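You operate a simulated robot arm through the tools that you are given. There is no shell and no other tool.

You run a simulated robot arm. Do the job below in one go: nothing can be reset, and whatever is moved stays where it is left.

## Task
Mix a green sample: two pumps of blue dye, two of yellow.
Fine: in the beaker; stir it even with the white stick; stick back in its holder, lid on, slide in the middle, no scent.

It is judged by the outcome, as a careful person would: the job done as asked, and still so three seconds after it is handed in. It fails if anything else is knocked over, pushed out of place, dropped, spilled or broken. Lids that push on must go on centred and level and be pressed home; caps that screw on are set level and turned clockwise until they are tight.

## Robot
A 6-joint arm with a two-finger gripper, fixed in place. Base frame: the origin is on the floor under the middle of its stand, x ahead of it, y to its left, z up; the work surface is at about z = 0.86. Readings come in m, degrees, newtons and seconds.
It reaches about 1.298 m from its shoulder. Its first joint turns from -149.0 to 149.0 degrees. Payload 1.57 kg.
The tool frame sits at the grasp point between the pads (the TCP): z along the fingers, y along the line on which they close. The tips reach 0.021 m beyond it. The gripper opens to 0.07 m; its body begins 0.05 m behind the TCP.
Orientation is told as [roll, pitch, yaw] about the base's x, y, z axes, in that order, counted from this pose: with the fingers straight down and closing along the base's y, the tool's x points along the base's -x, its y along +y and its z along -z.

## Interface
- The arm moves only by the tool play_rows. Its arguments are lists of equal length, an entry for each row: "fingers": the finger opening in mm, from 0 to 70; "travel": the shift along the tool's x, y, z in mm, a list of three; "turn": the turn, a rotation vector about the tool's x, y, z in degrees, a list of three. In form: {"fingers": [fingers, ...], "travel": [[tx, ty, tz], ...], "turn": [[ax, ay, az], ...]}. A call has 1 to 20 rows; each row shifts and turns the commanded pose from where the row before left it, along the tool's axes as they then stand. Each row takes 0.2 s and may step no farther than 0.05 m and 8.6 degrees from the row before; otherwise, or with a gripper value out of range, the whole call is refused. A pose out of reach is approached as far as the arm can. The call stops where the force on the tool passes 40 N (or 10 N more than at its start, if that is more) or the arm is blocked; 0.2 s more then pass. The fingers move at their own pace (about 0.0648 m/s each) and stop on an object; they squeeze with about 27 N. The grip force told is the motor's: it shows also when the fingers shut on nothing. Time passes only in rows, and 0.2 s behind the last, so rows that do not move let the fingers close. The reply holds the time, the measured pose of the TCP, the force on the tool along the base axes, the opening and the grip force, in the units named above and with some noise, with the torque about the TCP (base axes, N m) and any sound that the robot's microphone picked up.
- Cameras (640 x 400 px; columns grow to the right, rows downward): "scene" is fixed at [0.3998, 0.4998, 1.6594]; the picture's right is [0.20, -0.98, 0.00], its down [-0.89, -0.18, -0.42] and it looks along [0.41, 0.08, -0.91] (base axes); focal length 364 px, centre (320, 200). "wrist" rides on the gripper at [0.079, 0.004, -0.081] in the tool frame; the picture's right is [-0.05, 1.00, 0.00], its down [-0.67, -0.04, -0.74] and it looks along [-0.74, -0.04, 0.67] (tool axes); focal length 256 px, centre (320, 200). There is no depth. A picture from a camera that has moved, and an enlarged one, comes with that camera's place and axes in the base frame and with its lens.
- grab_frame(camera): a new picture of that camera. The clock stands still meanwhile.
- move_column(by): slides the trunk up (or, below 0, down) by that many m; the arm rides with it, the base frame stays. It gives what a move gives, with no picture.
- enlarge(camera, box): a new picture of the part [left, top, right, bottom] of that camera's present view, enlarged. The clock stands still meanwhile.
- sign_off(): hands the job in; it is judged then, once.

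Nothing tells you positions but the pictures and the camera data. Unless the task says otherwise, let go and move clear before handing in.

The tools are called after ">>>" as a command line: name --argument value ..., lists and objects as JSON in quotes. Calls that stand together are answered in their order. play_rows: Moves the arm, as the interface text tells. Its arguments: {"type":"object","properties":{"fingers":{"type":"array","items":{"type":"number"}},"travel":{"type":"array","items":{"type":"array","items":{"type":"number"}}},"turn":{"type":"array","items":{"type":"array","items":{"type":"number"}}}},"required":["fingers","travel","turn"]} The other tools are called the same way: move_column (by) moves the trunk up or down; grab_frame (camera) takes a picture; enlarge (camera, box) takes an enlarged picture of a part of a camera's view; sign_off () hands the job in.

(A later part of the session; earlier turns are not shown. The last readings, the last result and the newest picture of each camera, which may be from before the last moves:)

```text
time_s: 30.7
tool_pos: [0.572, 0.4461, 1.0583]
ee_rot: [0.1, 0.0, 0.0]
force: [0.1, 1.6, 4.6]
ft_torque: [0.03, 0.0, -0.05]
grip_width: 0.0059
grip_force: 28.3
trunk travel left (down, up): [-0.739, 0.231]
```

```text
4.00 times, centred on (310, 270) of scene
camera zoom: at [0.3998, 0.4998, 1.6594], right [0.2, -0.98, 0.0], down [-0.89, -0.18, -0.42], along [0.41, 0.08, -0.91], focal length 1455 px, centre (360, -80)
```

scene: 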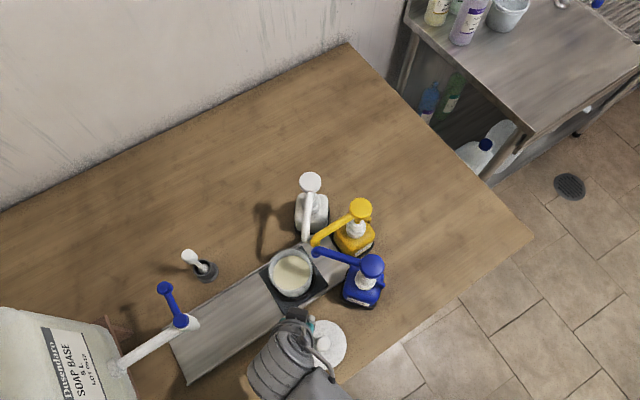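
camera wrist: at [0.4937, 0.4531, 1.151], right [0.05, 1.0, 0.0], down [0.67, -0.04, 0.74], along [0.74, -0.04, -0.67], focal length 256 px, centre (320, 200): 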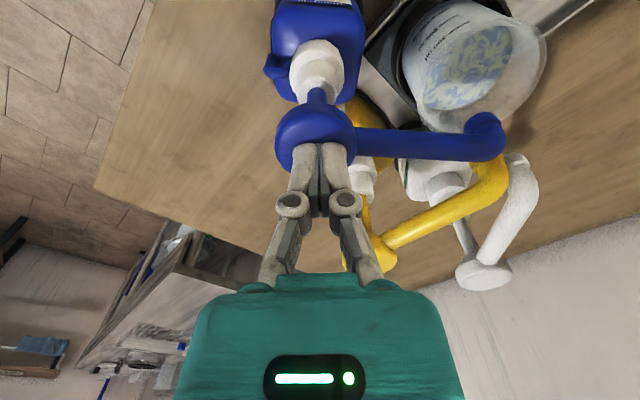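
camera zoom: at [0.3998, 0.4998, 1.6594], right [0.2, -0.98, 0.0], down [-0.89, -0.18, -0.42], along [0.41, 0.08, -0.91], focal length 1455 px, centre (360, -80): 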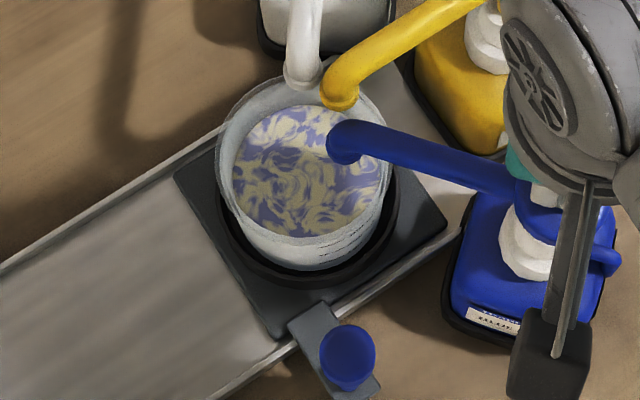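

>>> move_column --by -0.003

>>> move_column --by -0.002

>>> enlarge --camera "wrist" --box '[240, 60, 400, 220]'

>>> enlarge --camera "scene" --box '[250, 220, 370, 320]'

```text
time_s: 31.2
tool_pos: [0.573, 0.4476, 1.0554]
ee_rot: [0.0, 0.0, 0.0]
force: [0.6, 1.4, 5.8]
ft_torque: [0.03, 0.02, 0.02]
grip_width: 0.0059
grip_force: 28.8
trunk travel left (down, up): [-0.736, 0.234]
```

```text
time_s: 31.7
tool_pos: [0.5719, 0.4458, 1.0535]
ee_rot: [-0.1, 0.0, 0.0]
force: [0.9, 0.3, 6.3]
ft_torque: [0.0, -0.01, -0.01]
grip_width: 0.0061
grip_force: 28.5
trunk travel left (down, up): [-0.734, 0.236]
```

```text
2.50 times, centred on (320, 140) of wrist
camera zoom: at [0.4935, 0.4529, 1.1341], right [0.05, 1.0, 0.0], down [0.67, -0.04, 0.74], along [0.74, -0.04, -0.67], focal length 640 px, centre (320, 350)
```

zoom: 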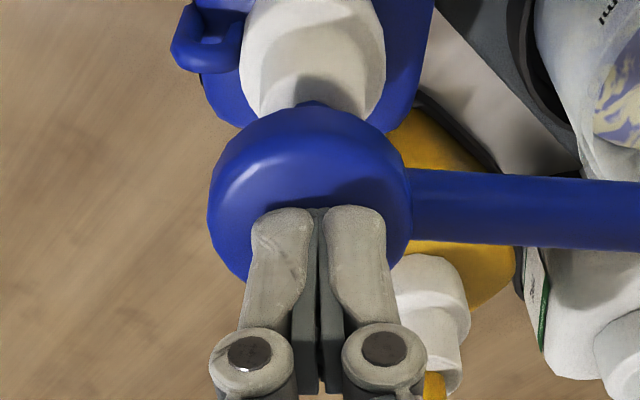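

```text
4.00 times, centred on (310, 270) of scene
camera zoom: at [0.3998, 0.4998, 1.6594], right [0.2, -0.98, 0.0], down [-0.89, -0.18, -0.42], along [0.41, 0.08, -0.91], focal length 1455 px, centre (360, -80)
```

zoom: 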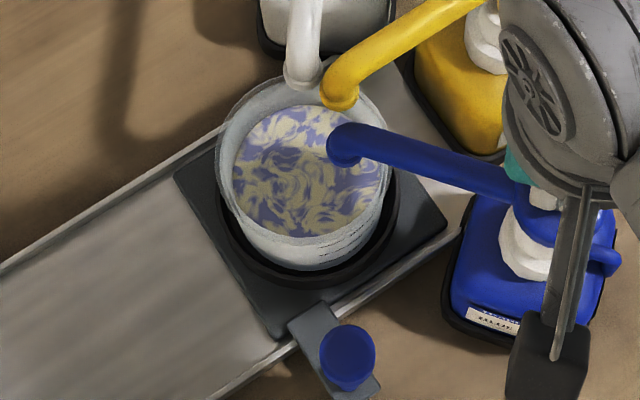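

>>> move_column --by -0.003

>>> move_column --by -0.002

>>> enlarge --camera "scene" --box '[250, 220, 370, 320]'

```text
time_s: 32.2
tool_pos: [0.5724, 0.4467, 1.0507]
ee_rot: [0.0, 0.0, 0.0]
force: [0.9, 0.4, 5.7]
ft_torque: [0.0, 0.01, -0.02]
grip_width: 0.0059
grip_force: 28.0
trunk travel left (down, up): [-0.731, 0.239]
```

```text
time_s: 32.8
tool_pos: [0.5713, 0.4462, 1.048]
ee_rot: [0.0, 0.0, 0.0]
force: [0.6, 0.4, 6.5]
ft_torque: [-0.01, -0.02, -0.01]
grip_width: 0.0061
grip_force: 28.5
trunk travel left (down, up): [-0.729, 0.241]
```

```text
4.00 times, centred on (310, 270) of scene
camera zoom: at [0.3998, 0.4998, 1.6594], right [0.2, -0.98, 0.0], down [-0.89, -0.18, -0.42], along [0.41, 0.08, -0.91], focal length 1455 px, centre (360, -80)
```

zoom: 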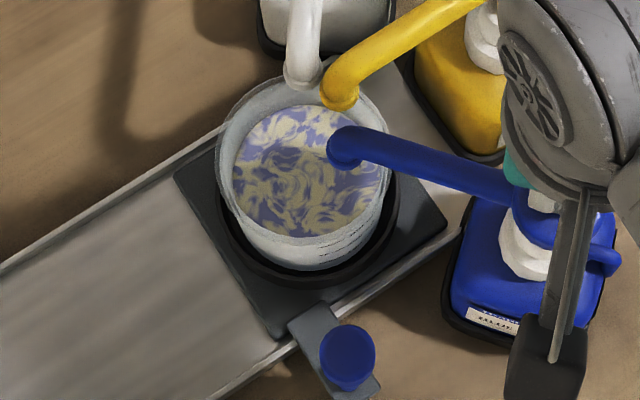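

>>> enlarge --camera "wrist" --box '[240, 40, 400, 200]'

>>> enlarge --camera "wrist" --box '[360, 0, 560, 160]'

```text
2.50 times, centred on (320, 120) of wrist
camera zoom: at [0.4935, 0.4529, 1.1292], right [0.05, 1.0, 0.0], down [0.67, -0.04, 0.74], along [0.74, -0.04, -0.67], focal length 640 px, centre (320, 400)
```

zoom: 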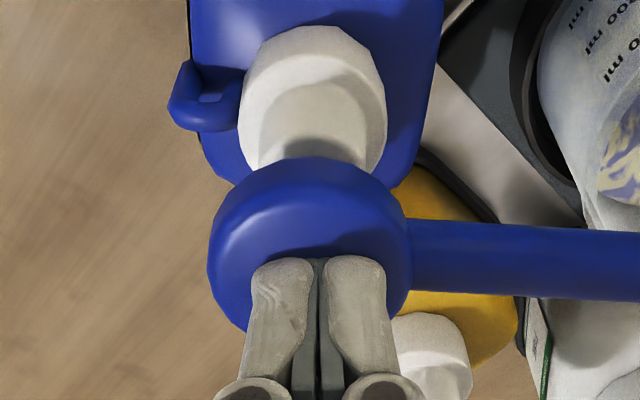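

```text
2.50 times, centred on (460, 80) of wrist
camera zoom: at [0.4935, 0.4529, 1.1292], right [0.05, 1.0, 0.0], down [0.67, -0.04, 0.74], along [0.74, -0.04, -0.67], focal length 640 px, centre (-30, 500)
```

zoom: 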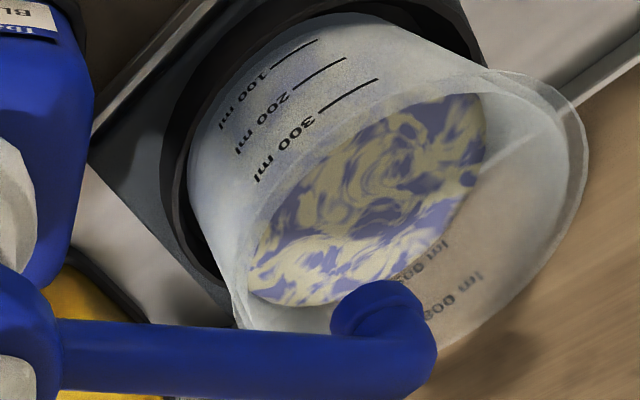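

>>> move_column --by -0.004

>>> enlarge --camera "scene" --box '[250, 220, 370, 320]'

```text
time_s: 33.3
tool_pos: [0.5713, 0.446, 1.0439]
ee_rot: [0.0, 0.0, 0.0]
force: [-0.1, 0.0, 6.8]
ft_torque: [-0.01, -0.04, -0.03]
grip_width: 0.0059
grip_force: 28.5
trunk travel left (down, up): [-0.725, 0.245]
```

```text
4.00 times, centred on (310, 270) of scene
camera zoom: at [0.3998, 0.4998, 1.6594], right [0.2, -0.98, 0.0], down [-0.89, -0.18, -0.42], along [0.41, 0.08, -0.91], focal length 1455 px, centre (360, -80)
```

zoom: 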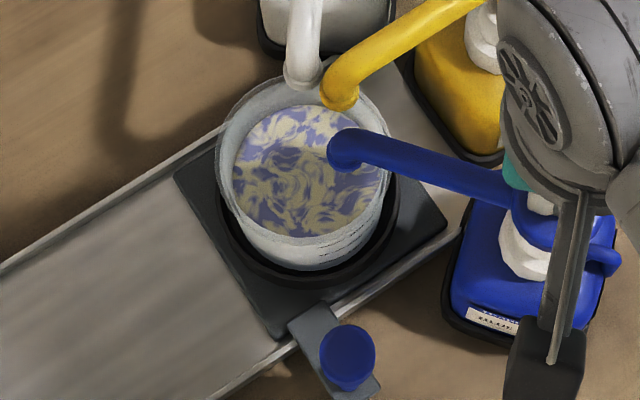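

First blue pump delivered (colour stopped changing). Release fully, check the head springs back, then do the second stroke.

>>> move_column --by 0.056

>>> enlarge --camera "wrist" --box '[240, 60, 400, 220]'

>>> enlarge --camera "scene" --box '[250, 180, 410, 320]'

```text
time_s: 34.3
tool_pos: [0.5709, 0.4473, 1.0998]
ee_rot: [0.0, 0.0, -0.1]
force: [0.2, -0.8, -1.0]
ft_torque: [0.02, 0.0, -0.03]
grip_width: 0.0
grip_force: 28.4
trunk travel left (down, up): [-0.781, 0.189]
```

```text
2.50 times, centred on (320, 140) of wrist
camera zoom: at [0.4938, 0.4532, 1.1808], right [0.05, 1.0, 0.0], down [0.67, -0.04, 0.74], along [0.74, -0.04, -0.67], focal length 640 px, centre (320, 350)
```

zoom: 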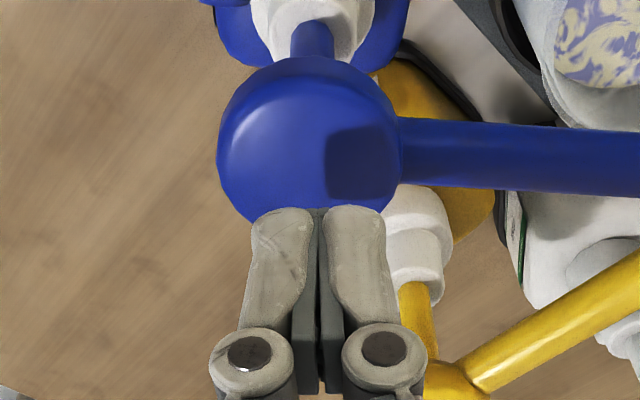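

```text
2.86 times, centred on (330, 250) of scene
camera zoom: at [0.3998, 0.4998, 1.6594], right [0.2, -0.98, 0.0], down [-0.89, -0.18, -0.42], along [0.41, 0.08, -0.91], focal length 1039 px, centre (291, 57)
```

zoom: 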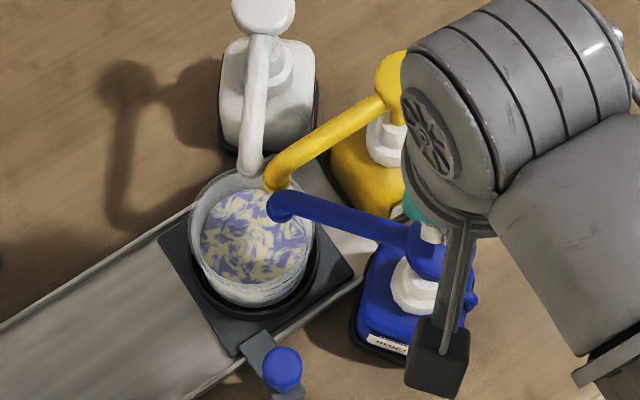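

Head is back up and the bottle hasn't moved. Second blue stroke.

>>> move_column --by -0.025

>>> move_column --by -0.029

>>> play_rows --fingers '[0, 0, 0]' --travel '[[0, 0, 0], [0, 0, 0], [0, 0, 0]]' --turn '[[0, 0, 0], [0, 0, 0], [0, 0, 0]]'

>>> enlarge --camera "scene" --box '[250, 220, 370, 320]'

```text
time_s: 35.0
tool_pos: [0.572, 0.4465, 1.0754]
ee_rot: [0.0, -0.1, 0.0]
force: [1.0, 0.6, 1.7]
ft_torque: [-0.01, 0.01, -0.02]
grip_width: 0.006
grip_force: 28.4
trunk travel left (down, up): [-0.756, 0.214]
```

```text
time_s: 35.7
tool_pos: [0.5728, 0.4471, 1.0464]
ee_rot: [-0.1, 0.0, 0.0]
force: [1.6, 1.3, 6.4]
ft_torque: [0.02, -0.06, 0.01]
grip_width: 0.0059
grip_force: 28.3
trunk travel left (down, up): [-0.727, 0.243]
```

```text
time_s: 36.5
tool_pos: [0.5717, 0.4459, 1.0468]
ee_rot: [0.0, 0.0, 0.0]
force: [2.1, 1.7, 6.4]
ft_torque: [0.03, -0.04, 0.02]
grip_width: 0.0057
grip_force: 28.5
trunk travel left (down, up): [-0.727, 0.243]
```

```text
4.00 times, centred on (310, 270) of scene
camera zoom: at [0.3998, 0.4998, 1.6594], right [0.2, -0.98, 0.0], down [-0.89, -0.18, -0.42], along [0.41, 0.08, -0.91], focal length 1455 px, centre (360, -80)
```

zoom: 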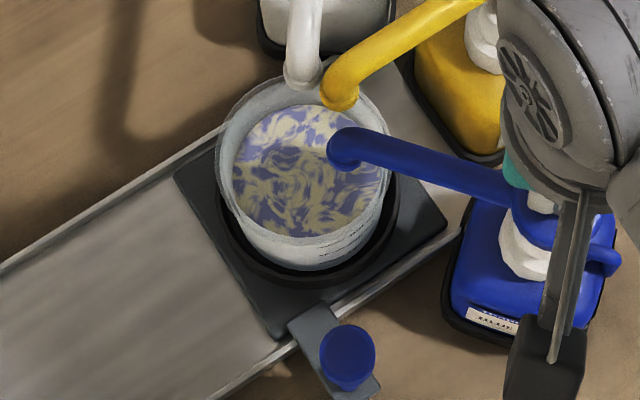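

>>> enlarge --camera "scene" --box '[280, 240, 330, 290]'

>>> enlarge --camera "wrist" --box '[400, 0, 540, 120]'

```text
8.00 times, centred on (305, 265) of scene
camera zoom: at [0.3998, 0.4998, 1.6594], right [0.2, -0.98, 0.0], down [-0.89, -0.18, -0.42], along [0.41, 0.08, -0.91], focal length 2909 px, centre (440, -320)
```

zoom: 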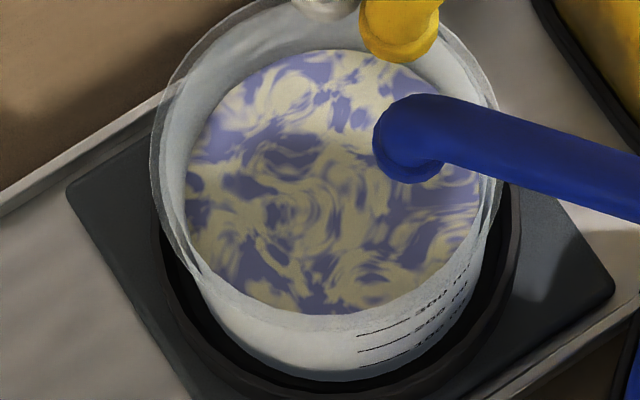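

```text
3.33 times, centred on (470, 60) of wrist
camera zoom: at [0.4935, 0.4529, 1.1271], right [0.05, 1.0, 0.0], down [0.67, -0.04, 0.74], along [0.74, -0.04, -0.67], focal length 853 px, centre (-180, 667)
```

zoom: 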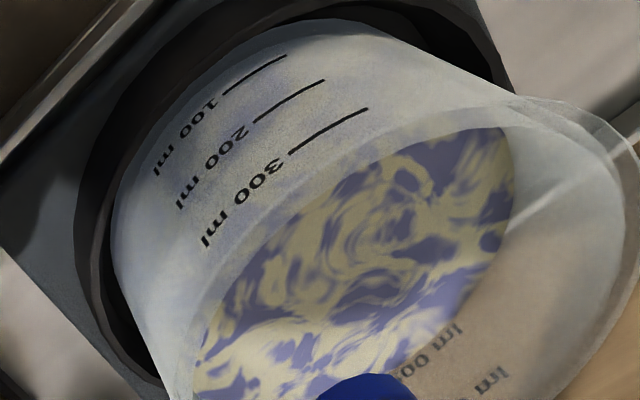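

The texture alone doesn't tell me clearly whether stroke two is complete, so I'll press further to find the real bottom of the stroke (nozzle still has clearance above the rim).

>>> move_column --by -0.004

>>> move_column --by -0.003

>>> enlarge --camera "wrist" --box '[240, 20, 400, 180]'

>>> enlarge --camera "scene" --box '[280, 240, 330, 290]'

```text
time_s: 37.0
tool_pos: [0.5726, 0.4469, 1.0428]
ee_rot: [0.0, 0.0, 0.0]
force: [1.2, 0.1, 6.9]
ft_torque: [0.03, -0.03, 0.02]
grip_width: 0.0059
grip_force: 28.7
trunk travel left (down, up): [-0.723, 0.247]
```

```text
time_s: 37.6
tool_pos: [0.571, 0.447, 1.0392]
ee_rot: [0.0, 0.0, 0.0]
force: [1.8, 1.5, 7.3]
ft_torque: [0.02, -0.02, 0.02]
grip_width: 0.0063
grip_force: 28.7
trunk travel left (down, up): [-0.72, 0.25]
```

```text
2.50 times, centred on (320, 100) of wrist
camera zoom: at [0.4934, 0.4529, 1.1202], right [0.05, 1.0, 0.0], down [0.67, -0.04, 0.74], along [0.74, -0.04, -0.67], focal length 640 px, centre (320, 450)
```

zoom: 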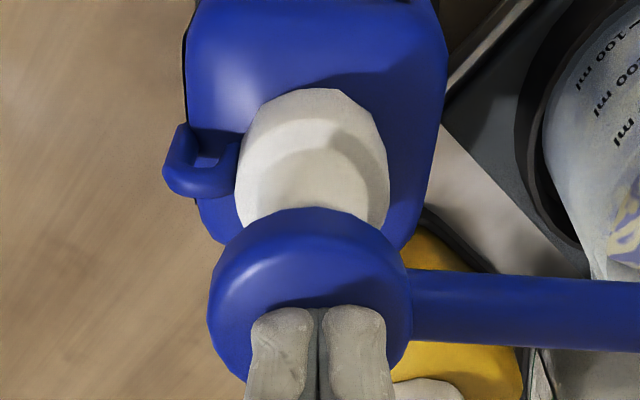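

```text
8.00 times, centred on (305, 265) of scene
camera zoom: at [0.3998, 0.4998, 1.6594], right [0.2, -0.98, 0.0], down [-0.89, -0.18, -0.42], along [0.41, 0.08, -0.91], focal length 2909 px, centre (440, -320)
```

zoom: 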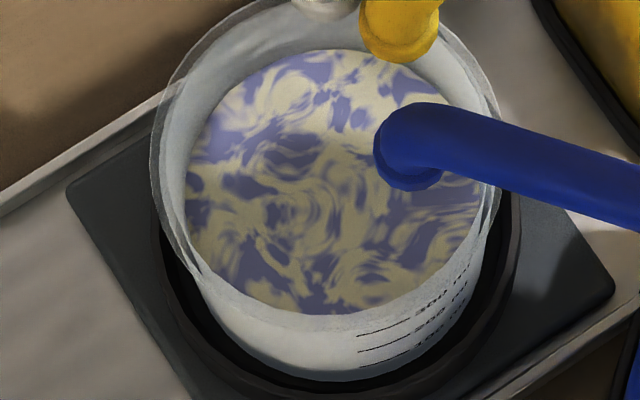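

>>> enlarge --camera "wrist" --box '[380, 0, 580, 160]'

>>> grab_frame --camera "wrist"

```text
2.50 times, centred on (480, 80) of wrist
camera zoom: at [0.4934, 0.4529, 1.1202], right [0.05, 1.0, 0.0], down [0.67, -0.04, 0.74], along [0.74, -0.04, -0.67], focal length 640 px, centre (-80, 500)
```

zoom: 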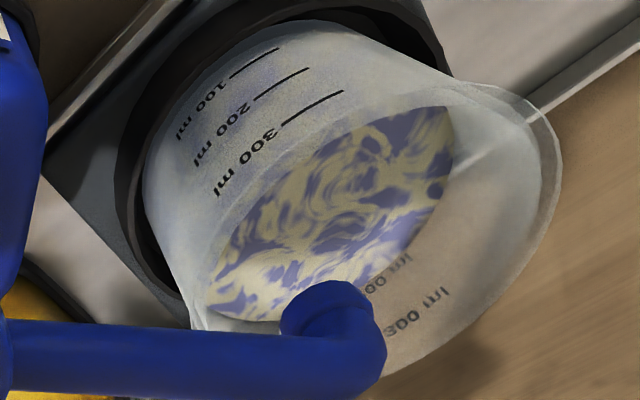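

```text
taken
camera wrist: at [0.4934, 0.4529, 1.1202], right [0.05, 1.0, 0.0], down [0.67, -0.04, 0.74], along [0.74, -0.04, -0.67], focal length 256 px, centre (320, 200)
```

wrist: 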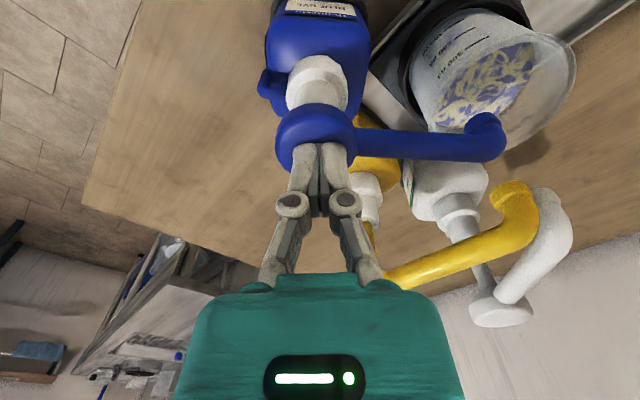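

Nozzle elbow is still ~3 cm above the rim. A few more millimetres to find the stop.

>>> move_column --by -0.004

>>> move_column --by -0.004

>>> enlarge --camera "wrist" --box '[240, 0, 400, 160]'

```text
time_s: 38.1
tool_pos: [0.5711, 0.4458, 1.0373]
ee_rot: [0.3, -0.3, 0.0]
force: [0.8, 0.4, 31.6]
ft_torque: [0.0, 0.02, -0.05]
grip_width: 0.0062
grip_force: 28.4
trunk travel left (down, up): [-0.717, 0.253]
stopped: the force on the tool passed its limit at 43 N (the readings are from after the stop); the commanded pose is now the measured one
```

```text
time_s: 38.4
tool_pos: [0.5714, 0.447, 1.0389]
ee_rot: [0.1, -0.3, 0.1]
force: [-0.2, 0.0, 39.6]
ft_torque: [0.04, 0.03, -0.05]
grip_width: 0.006
grip_force: 29.1
trunk travel left (down, up): [-0.716, 0.254]
stopped: the force on the tool passed its limit at 48 N (the readings are from after the stop); the commanded pose is now the measured one
```

```text
2.50 times, centred on (320, 80) of wrist
camera zoom: at [0.4928, 0.4525, 1.1176], right [0.05, 1.0, 0.0], down [0.66, -0.04, 0.75], along [0.75, -0.04, -0.66], focal length 640 px, centre (320, 500)
```

zoom: 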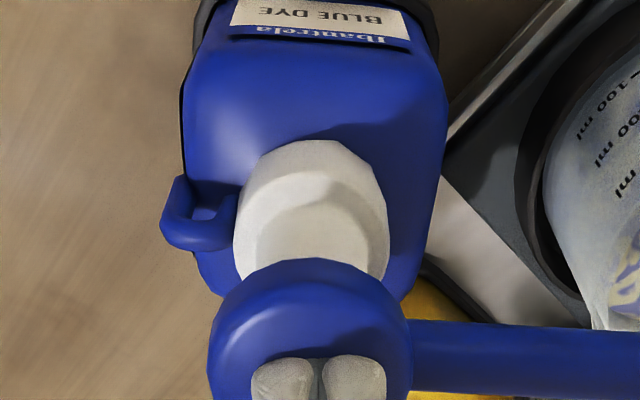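

The stroke bottoms out at TCP z≈1.038 (full travel ≈45 mm), so blue has had its two strokes. I'll raise fully off the head and check everything is still in place.

>>> move_column --by 0.09

>>> grab_frame --camera "wrist"

>>> enlarge --camera "scene" --box '[240, 160, 440, 320]'

>>> enlarge --camera "scene" --box '[280, 240, 330, 290]'

```text
time_s: 39.7
tool_pos: [0.5745, 0.4481, 1.1254]
ee_rot: [0.2, -0.2, 0.0]
force: [0.3, 0.0, -0.1]
ft_torque: [0.0, -0.01, 0.01]
grip_width: 0.0
grip_force: 28.9
trunk travel left (down, up): [-0.806, 0.164]
```

```text
taken
camera wrist: at [0.4951, 0.4542, 1.2054], right [0.05, 1.0, 0.0], down [0.66, -0.04, 0.75], along [0.75, -0.04, -0.66], focal length 256 px, centre (320, 200)
```

wrist: 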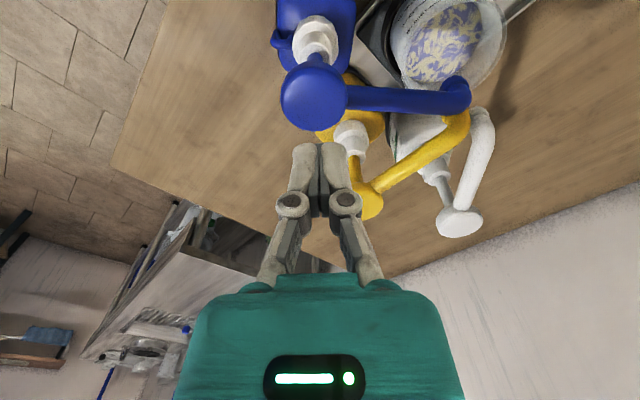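

```text
2.50 times, centred on (340, 240) of scene
camera zoom: at [0.3998, 0.4998, 1.6594], right [0.2, -0.98, 0.0], down [-0.89, -0.18, -0.42], along [0.41, 0.08, -0.91], focal length 909 px, centre (270, 100)
```

zoom: 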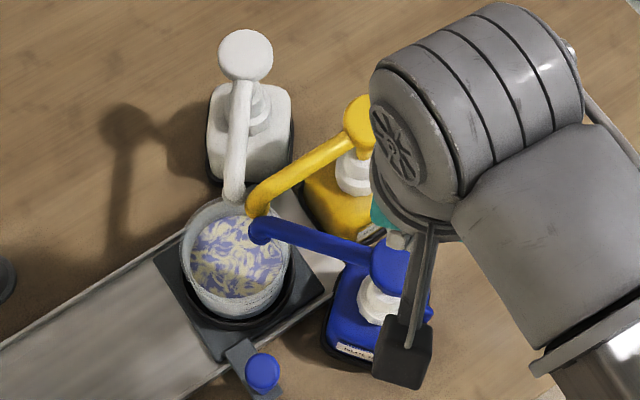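

```text
8.00 times, centred on (305, 265) of scene
camera zoom: at [0.3998, 0.4998, 1.6594], right [0.2, -0.98, 0.0], down [-0.89, -0.18, -0.42], along [0.41, 0.08, -0.91], focal length 2909 px, centre (440, -320)
```

zoom: 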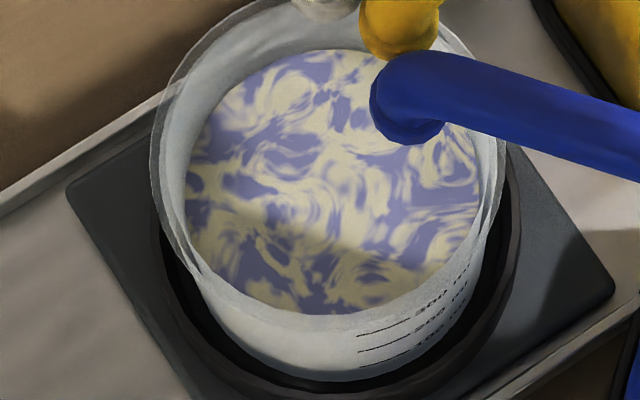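

Two blue strokes done; bottle upright, nozzle back up. Now over to the yellow head near (0.673, 0.481).

>>> play_rows --fingers '[0, 0, 0, 0, 0, 0]' --travel '[[0, 0, 0], [-24.6, 8.2, 0], [-24.6, 8.2, 0], [-24.6, 8.2, 0], [-24.6, 8.2, 0], [0, 0, 0]]' --turn '[[0.2, 0.2, 0], [0, 0, 0], [0, 0, 0], [0, 0, 0], [0, 0, 0], [0, 0, 0]]'

>>> grab_frame --camera "wrist"

>>> grab_frame --camera "scene"

```text
time_s: 41.1
tool_pos: [0.6714, 0.4808, 1.1248]
ee_rot: [-0.1, 0.0, 0.0]
force: [0.4, 0.8, 0.7]
ft_torque: [0.02, 0.01, 0.01]
grip_width: 0.0
grip_force: 28.1
trunk travel left (down, up): [-0.806, 0.164]
```

```text
taken
camera wrist: at [0.5936, 0.487, 1.2058], right [0.05, 1.0, 0.0], down [0.67, -0.03, 0.74], along [0.74, -0.04, -0.67], focal length 256 px, centre (320, 200)
```

wrist: 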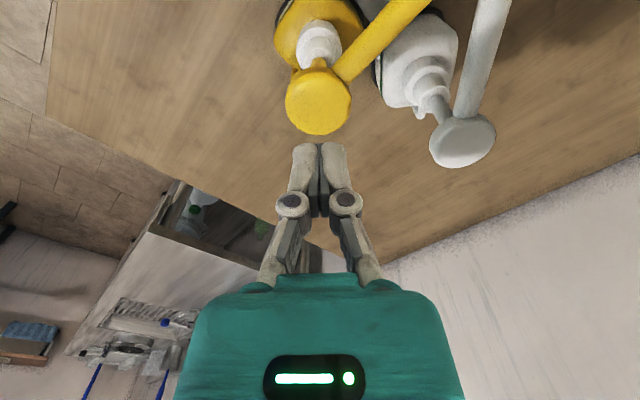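

```text
taken
```

scene: 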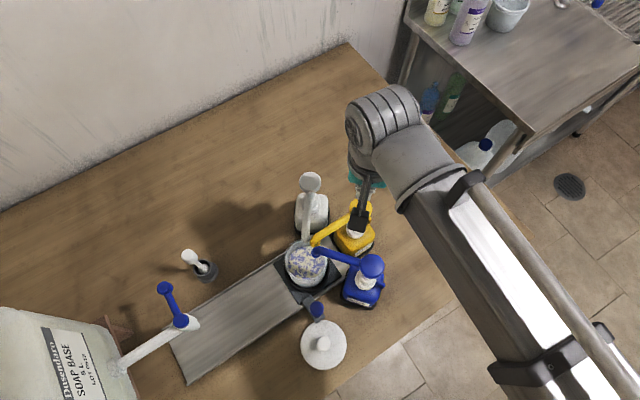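

Centred over yellow within ~1 mm. Pressing the first yellow stroke: first to just above, then down in two stages.

>>> move_column --by -0.035

>>> move_column --by -0.02

>>> enlarge --camera "scene" --box '[280, 240, 330, 290]'

>>> enlarge --camera "wrist" --box '[240, 20, 440, 180]'

```text
time_s: 41.9
tool_pos: [0.6732, 0.4811, 1.0904]
ee_rot: [0.0, 0.0, 0.0]
force: [-0.1, 0.5, 0.4]
ft_torque: [0.0, 0.01, 0.01]
grip_width: 0.0
grip_force: 28.4
trunk travel left (down, up): [-0.771, 0.199]
```

```text
time_s: 42.5
tool_pos: [0.6731, 0.4812, 1.0706]
ee_rot: [-0.1, 0.0, 0.0]
force: [0.2, 0.2, 3.0]
ft_torque: [0.01, 0.01, -0.02]
grip_width: 0.0061
grip_force: 29.1
trunk travel left (down, up): [-0.751, 0.219]
```

```text
8.00 times, centred on (305, 265) of scene
camera zoom: at [0.3998, 0.4998, 1.6594], right [0.2, -0.98, 0.0], down [-0.89, -0.18, -0.42], along [0.41, 0.08, -0.91], focal length 2909 px, centre (440, -320)
```

zoom: 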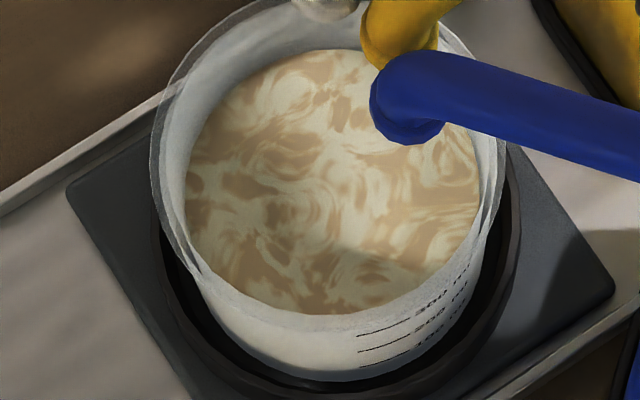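

```text
2.50 times, centred on (340, 100) of wrist
camera zoom: at [0.5934, 0.4871, 1.1508], right [0.05, 1.0, 0.0], down [0.67, -0.04, 0.75], along [0.74, -0.04, -0.67], focal length 640 px, centre (270, 450)
```

zoom: 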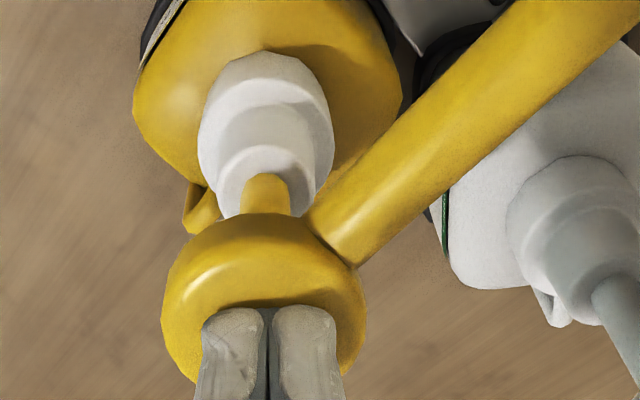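

The streaks have changed tint as yellow enters. Continuing this stroke down to just short of the stop.

>>> move_column --by -0.015

>>> enlarge --camera "scene" --box '[280, 240, 330, 290]'

>>> move_column --by -0.014

>>> play_rows --fingers '[0, 0]' --travel '[[0, 0, 0], [0, 0, 0]]' --turn '[[0, 0, 0], [0, 0, 0]]'

>>> enlarge --camera "scene" --box '[280, 240, 330, 290]'

```text
time_s: 43.1
tool_pos: [0.6718, 0.4798, 1.0557]
ee_rot: [0.0, 0.0, 0.0]
force: [1.5, -0.3, 4.5]
ft_torque: [0.03, 0.0, 0.01]
grip_width: 0.0061
grip_force: 28.4
trunk travel left (down, up): [-0.736, 0.234]
```

```text
8.00 times, centred on (305, 265) of scene
camera zoom: at [0.3998, 0.4998, 1.6594], right [0.2, -0.98, 0.0], down [-0.89, -0.18, -0.42], along [0.41, 0.08, -0.91], focal length 2909 px, centre (440, -320)
```

zoom: 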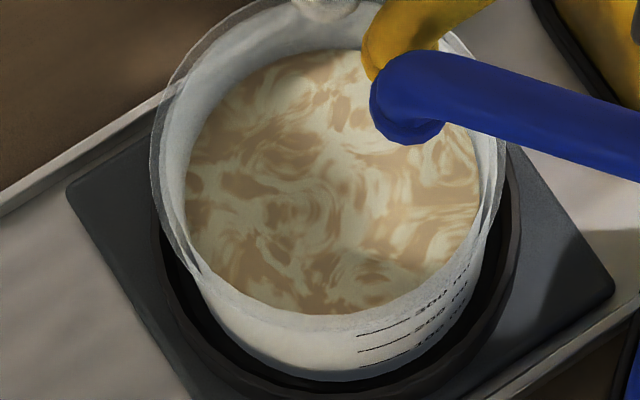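

```text
time_s: 43.8
tool_pos: [0.6715, 0.4813, 1.0412]
ee_rot: [0.0, 0.0, 0.0]
force: [2.0, 0.7, 7.4]
ft_torque: [0.03, -0.03, 0.0]
grip_width: 0.0059
grip_force: 28.8
trunk travel left (down, up): [-0.722, 0.248]
```

```text
time_s: 44.4
tool_pos: [0.6729, 0.4807, 1.0412]
ee_rot: [-0.1, 0.0, 0.0]
force: [2.0, 1.6, 7.5]
ft_torque: [0.04, -0.04, 0.01]
grip_width: 0.006
grip_force: 28.9
trunk travel left (down, up): [-0.722, 0.248]
```

```text
8.00 times, centred on (305, 265) of scene
camera zoom: at [0.3998, 0.4998, 1.6594], right [0.2, -0.98, 0.0], down [-0.89, -0.18, -0.42], along [0.41, 0.08, -0.91], focal length 2909 px, centre (440, -320)
```

zoom: 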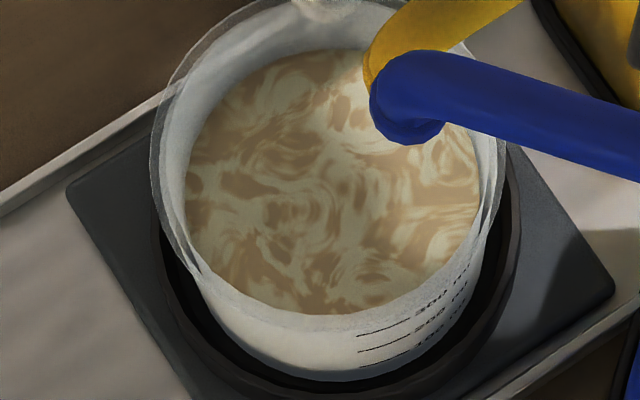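

>>> move_column --by 0.055

>>> play_rows --fingers '[0, 0, 0]' --travel '[[0, 0, 0], [0, 0, 0], [0, 0, 0]]' --turn '[[0, 0, 0], [0, 0, 0], [0, 0, 0]]'

>>> enlarge --camera "scene" --box '[280, 240, 330, 290]'

>>> enlarge --camera "wrist" --box '[240, 20, 440, 180]'

```text
time_s: 45.3
tool_pos: [0.6721, 0.4815, 1.0958]
ee_rot: [-0.1, 0.0, 0.1]
force: [-1.0, 0.5, 0.7]
ft_torque: [-0.02, -0.01, 0.02]
grip_width: 0.0001
grip_force: 28.8
trunk travel left (down, up): [-0.777, 0.193]
```

```text
time_s: 46.1
tool_pos: [0.6719, 0.4803, 1.0966]
ee_rot: [-0.1, 0.0, 0.0]
force: [-0.4, -0.4, 0.9]
ft_torque: [0.03, 0.02, -0.02]
grip_width: 0.0
grip_force: 28.7
trunk travel left (down, up): [-0.777, 0.193]
```

```text
8.00 times, centred on (305, 265) of scene
camera zoom: at [0.3998, 0.4998, 1.6594], right [0.2, -0.98, 0.0], down [-0.89, -0.18, -0.42], along [0.41, 0.08, -0.91], focal length 2909 px, centre (440, -320)
```

zoom: 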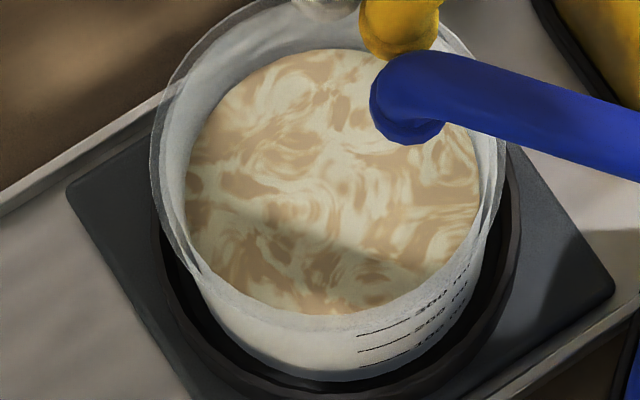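

```text
2.50 times, centred on (340, 100) of wrist
camera zoom: at [0.5935, 0.4872, 1.1767], right [0.05, 1.0, 0.0], down [0.67, -0.03, 0.74], along [0.74, -0.04, -0.67], focal length 640 px, centre (270, 450)
```

zoom: 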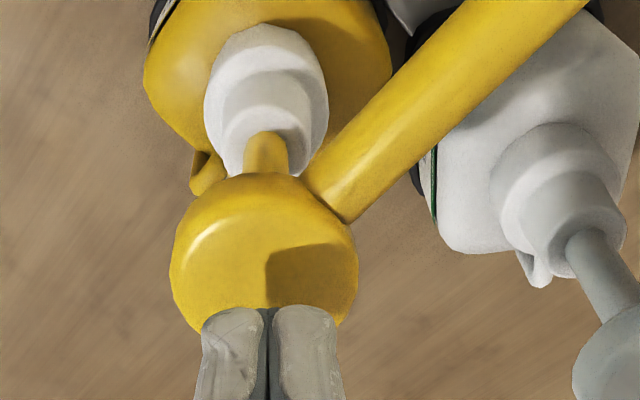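

Yellow head is back up. Second yellow stroke, with checks on the way.

>>> move_column --by -0.021

>>> enlarge --camera "scene" --box '[280, 240, 330, 290]'

>>> move_column --by -0.015

>>> enlarge --camera "scene" --box '[280, 240, 330, 290]'

>>> move_column --by -0.019

>>> enlarge --camera "scene" --box '[280, 240, 330, 290]'

```text
time_s: 46.8
tool_pos: [0.6717, 0.4812, 1.0744]
ee_rot: [-0.1, 0.0, 0.0]
force: [0.9, 1.5, 1.7]
ft_torque: [-0.01, 0.0, -0.01]
grip_width: 0.0062
grip_force: 28.4
trunk travel left (down, up): [-0.756, 0.214]
```

```text
8.00 times, centred on (305, 265) of scene
camera zoom: at [0.3998, 0.4998, 1.6594], right [0.2, -0.98, 0.0], down [-0.89, -0.18, -0.42], along [0.41, 0.08, -0.91], focal length 2909 px, centre (440, -320)
```

zoom: 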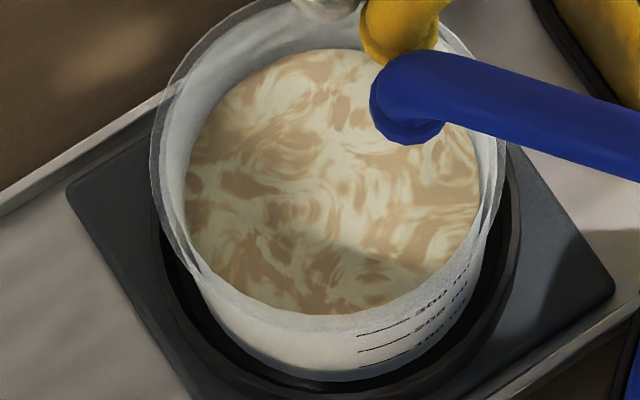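

```text
time_s: 47.4
tool_pos: [0.6718, 0.4805, 1.0602]
ee_rot: [0.0, -0.1, 0.0]
force: [1.4, 0.7, 2.7]
ft_torque: [0.01, 0.0, -0.01]
grip_width: 0.0063
grip_force: 28.4
trunk travel left (down, up): [-0.741, 0.229]
```

```text
8.00 times, centred on (305, 265) of scene
camera zoom: at [0.3998, 0.4998, 1.6594], right [0.2, -0.98, 0.0], down [-0.89, -0.18, -0.42], along [0.41, 0.08, -0.91], focal length 2909 px, centre (440, -320)
```

zoom: 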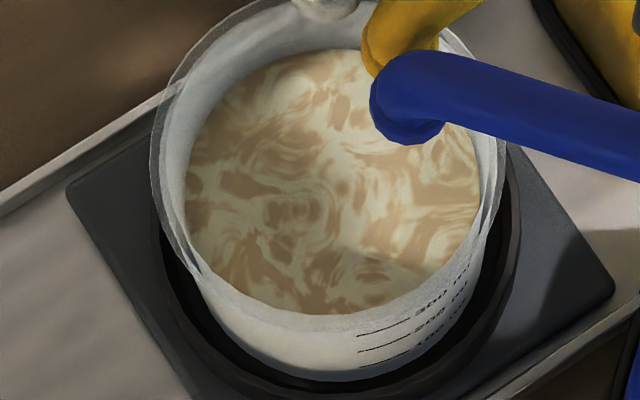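

```text
time_s: 48.1
tool_pos: [0.6736, 0.4816, 1.0412]
ee_rot: [0.0, -0.1, 0.1]
force: [1.5, 1.2, 7.9]
ft_torque: [0.05, -0.06, -0.03]
grip_width: 0.0064
grip_force: 28.2
trunk travel left (down, up): [-0.722, 0.248]
```

```text
8.00 times, centred on (305, 265) of scene
camera zoom: at [0.3998, 0.4998, 1.6594], right [0.2, -0.98, 0.0], down [-0.89, -0.18, -0.42], along [0.41, 0.08, -0.91], focal length 2909 px, centre (440, -320)
```

zoom: 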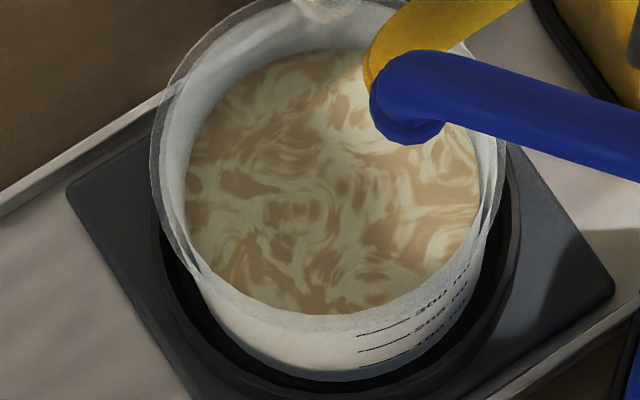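

Two strokes of each dye are done. Lifting well clear of the yellow pump and checking the set-up.

>>> move_column --by 0.1

>>> grab_frame --camera "wrist"

>>> grab_frame --camera "scene"

```text
time_s: 49.4
tool_pos: [0.6721, 0.4804, 1.1412]
ee_rot: [-0.1, 0.0, 0.0]
force: [-0.8, -0.3, -0.2]
ft_torque: [0.01, 0.0, 0.0]
grip_width: 0.0
grip_force: 29.0
trunk travel left (down, up): [-0.822, 0.148]
```

```text
taken
camera wrist: at [0.5936, 0.4873, 1.2216], right [0.05, 1.0, 0.0], down [0.67, -0.03, 0.74], along [0.74, -0.04, -0.67], focal length 256 px, centre (320, 200)
```

wrist: 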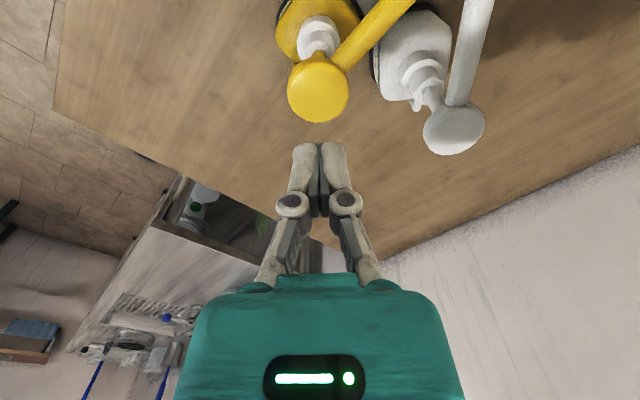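

```text
taken
```

scene: 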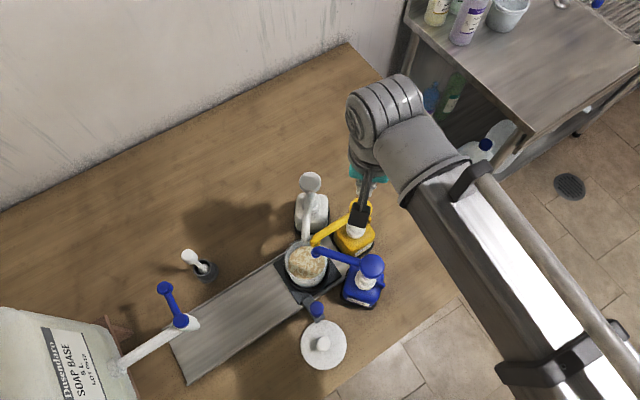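

Everything is in place. Now back to the carriage handle (now near (0.499, 0.525)): retreat over the lid area, tilt, lower, and grip again.

>>> play_rows --fingers '[0, 0, 0, 0, 0, 0, 45, 45, 45, 45]' --travel '[[42.7, 7.5, 0], [42.7, 7.5, 0], [42.7, 7.5, 0], [42.7, 7.5, 0], [42.7, 7.5, 0], [43, 7.5, 0], [0, 0, 0], [0, 0, 0], [0, 0, 0], [0, 0, 0]]' --turn '[[0, 0, 0], [0, 0, 0], [0, 0, 0], [0, 0, 0], [0, 0, 0], [0, 0, 0], [0, -8.33, 0], [0, -8.33, 0], [0, -8.34, 0], [0, 0, 0]]'

>>> move_column --by -0.15

>>> grab_frame --camera "wrist"

```text
time_s: 51.6
tool_pos: [0.4158, 0.5267, 1.1581]
ee_rot: [0.0, -25.1, 0.0]
force: [-0.1, -0.6, 0.2]
ft_torque: [0.04, -0.01, -0.02]
grip_width: 0.0449
grip_force: 0.1
out of reach, approached as far as the arm can: row 8, 9
trunk travel left (down, up): [-0.822, 0.148]
```

```text
time_s: 53.4
tool_pos: [0.4163, 0.5259, 1.0084]
ee_rot: [-0.1, -25.0, -0.1]
force: [0.3, 1.0, 0.8]
ft_torque: [0.04, 0.01, 0.0]
grip_width: 0.0451
grip_force: 0.1
trunk travel left (down, up): [-0.672, 0.298]
```

```text
taken
camera wrist: at [0.3102, 0.5327, 1.0482], right [0.05, 1.0, 0.02], down [0.29, -0.03, 0.96], along [0.96, -0.04, -0.29], focal length 256 px, centre (320, 200)
```

wrist: 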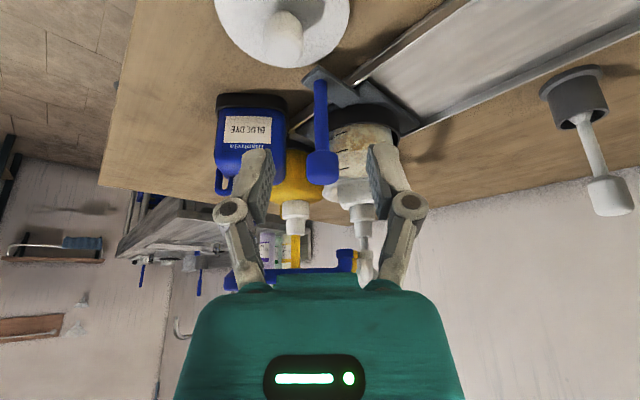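

>>> move_column --by -0.046

>>> play_rows --fingers '[45, 45, 45, 45, 45, 45, 45]' --travel '[[-12.7, 0, 5.9], [-12.7, 0, 5.9], [-12.7, 0, 5.9], [-12.7, 0, 5.9], [-12.7, 0, 5.9], [-12.5, 0, 5.8], [0, 0, 0]]' --turn '[[0, 0, 0], [0, 0, 0], [0, 0, 0], [0, 0, 0], [0, 0, 0], [0, 0, 0], [0, 0, 0]]'

>>> grab_frame --camera "wrist"

```text
time_s: 54.3
tool_pos: [0.4163, 0.5269, 0.9628]
ee_rot: [-0.1, -25.0, 0.0]
force: [0.8, 0.6, 0.0]
ft_torque: [-0.01, 0.0, -0.01]
grip_width: 0.0447
grip_force: 0.2
trunk travel left (down, up): [-0.626, 0.344]
```

```text
time_s: 55.9
tool_pos: [0.4998, 0.5264, 0.9621]
ee_rot: [-0.1, -25.0, 0.0]
force: [0.2, 0.5, 0.4]
ft_torque: [0.0, 0.0, -0.02]
grip_width: 0.0451
grip_force: 0.1
trunk travel left (down, up): [-0.626, 0.344]
```

```text
taken
camera wrist: at [0.3944, 0.5329, 1.0021], right [0.05, 1.0, 0.02], down [0.29, -0.03, 0.96], along [0.96, -0.04, -0.29], focal length 256 px, centre (320, 200)
```

wrist: 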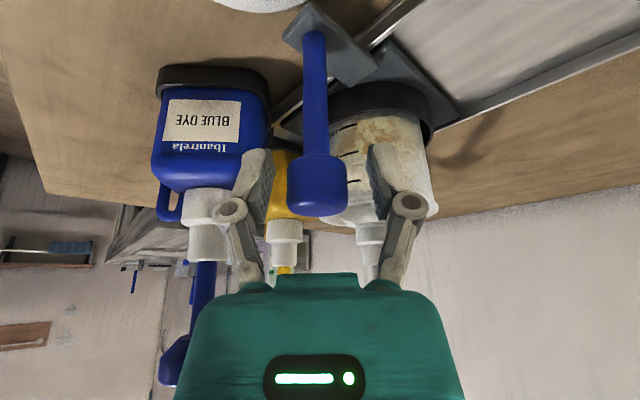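

Handle is between the pads again (1 mm off). Closing and sliding back along the track in hops, checking side force.

>>> play_rows --fingers '[45, 0, 0, 0]' --travel '[[0, -1.3, 0], [0, 0, 0], [0, 0, 0], [0, 0, 0]]' --turn '[[0, 0, 0], [0, 0, 0], [0, 0, 0], [0, 0, 0]]'

>>> play_rows --fingers '[0, 0, 0, 0, 0, 0]' --travel '[[2.6, 2.8, -1.2], [3.89, 4.19, -1.81], [3.89, 4.19, -1.81], [3.89, 4.19, -1.81], [3.89, 4.19, -1.81], [0, 0, 0]]' --turn '[[0, 0, 0], [0, 0, 0], [0, 0, 0], [0, 0, 0], [0, 0, 0], [0, 0, 0]]'

```text
time_s: 56.9
tool_pos: [0.4991, 0.5266, 0.963]
ee_rot: [0.0, -25.0, 0.0]
force: [-0.1, 3.5, 4.2]
ft_torque: [0.02, 0.1, 0.08]
grip_width: 0.0241
grip_force: 32.1
trunk travel left (down, up): [-0.626, 0.344]
```

```text
time_s: 58.3
tool_pos: [0.4786, 0.5451, 0.9626]
ee_rot: [0.0, -25.0, 0.0]
force: [6.0, 6.5, 9.8]
ft_torque: [0.05, -0.19, 0.06]
grip_width: 0.0244
grip_force: 32.3
trunk travel left (down, up): [-0.626, 0.344]
```

>>> play_rows --fingers '[0, 0, 0, 0, 0, 0]' --travel '[[3.77, 4.32, -1.755], [3.77, 4.32, -1.755], [3.77, 4.32, -1.755], [3.77, 4.32, -1.755], [3.77, 4.32, -1.755], [0, 0, 0]]' --turn '[[0, 0, 0], [0, 0, 0], [0, 0, 0], [0, 0, 0], [0, 0, 0], [0, 0, 0]]'

>>> enlarge --camera "scene" --box '[150, 230, 310, 390]'

```text
time_s: 59.7
tool_pos: [0.4592, 0.5666, 0.962]
ee_rot: [-0.1, -24.9, 0.0]
force: [10.0, 10.5, 16.5]
ft_torque: [0.04, -0.32, -0.07]
grip_width: 0.0243
grip_force: 32.1
trunk travel left (down, up): [-0.626, 0.344]
```

```text
2.50 times, centred on (230, 310) of scene
camera zoom: at [0.3998, 0.4998, 1.6594], right [0.2, -0.98, 0.0], down [-0.89, -0.18, -0.42], along [0.41, 0.08, -0.91], focal length 909 px, centre (545, -75)
```

zoom: 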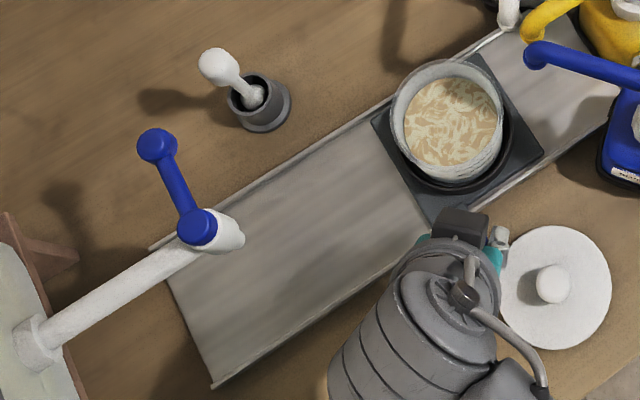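

>>> play_rows --fingers '[0, 0, 0, 0, 0, 0]' --travel '[[3.9, 4.74, -1.81], [3.9, 4.74, -1.81], [3.9, 4.74, -1.81], [3.9, 4.74, -1.81], [3.9, 4.74, -1.81], [0, 0, 0]]' --turn '[[0, 0, 0], [0, 0, 0], [0, 0, 0], [0, 0, 0], [0, 0, 0], [0, 0, 0]]'

>>> enlarge --camera "scene" --box '[150, 230, 310, 390]'

```text
time_s: 61.1
tool_pos: [0.4363, 0.5883, 0.9622]
ee_rot: [-0.1, -24.9, 0.0]
force: [-1.3, -1.8, 3.1]
ft_torque: [-0.08, -0.43, 0.12]
grip_width: 0.0242
grip_force: 32.3
trunk travel left (down, up): [-0.626, 0.344]
```

```text
2.50 times, centred on (230, 310) of scene
camera zoom: at [0.3998, 0.4998, 1.6594], right [0.2, -0.98, 0.0], down [-0.89, -0.18, -0.42], along [0.41, 0.08, -0.91], focal length 909 px, centre (545, -75)
```

zoom: 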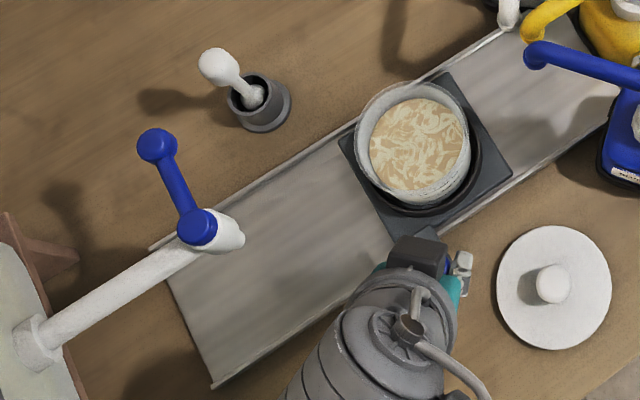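

>>> play_rows --fingers '[0, 0, 0, 0, 0, 0]' --travel '[[3.68, 3.92, -1.71], [3.68, 3.92, -1.71], [3.68, 3.92, -1.71], [3.68, 3.92, -1.71], [3.68, 3.92, -1.71], [0, 0, 0]]' --turn '[[0, 0, 0], [0, 0, 0], [0, 0, 0], [0, 0, 0], [0, 0, 0], [0, 0, 0]]'

>>> enlarge --camera "scene" --box '[150, 230, 310, 390]'

```text
time_s: 62.5
tool_pos: [0.4166, 0.6087, 0.9623]
ee_rot: [0.0, -25.0, 0.1]
force: [-3.8, -8.2, -6.2]
ft_torque: [-0.11, 0.56, -0.05]
grip_width: 0.0245
grip_force: 32.2
trunk travel left (down, up): [-0.626, 0.344]
```

```text
2.50 times, centred on (230, 310) of scene
camera zoom: at [0.3998, 0.4998, 1.6594], right [0.2, -0.98, 0.0], down [-0.89, -0.18, -0.42], along [0.41, 0.08, -0.91], focal length 909 px, centre (545, -75)
```

zoom: 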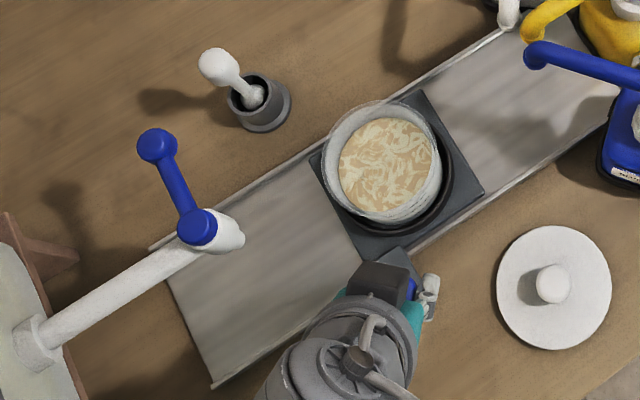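

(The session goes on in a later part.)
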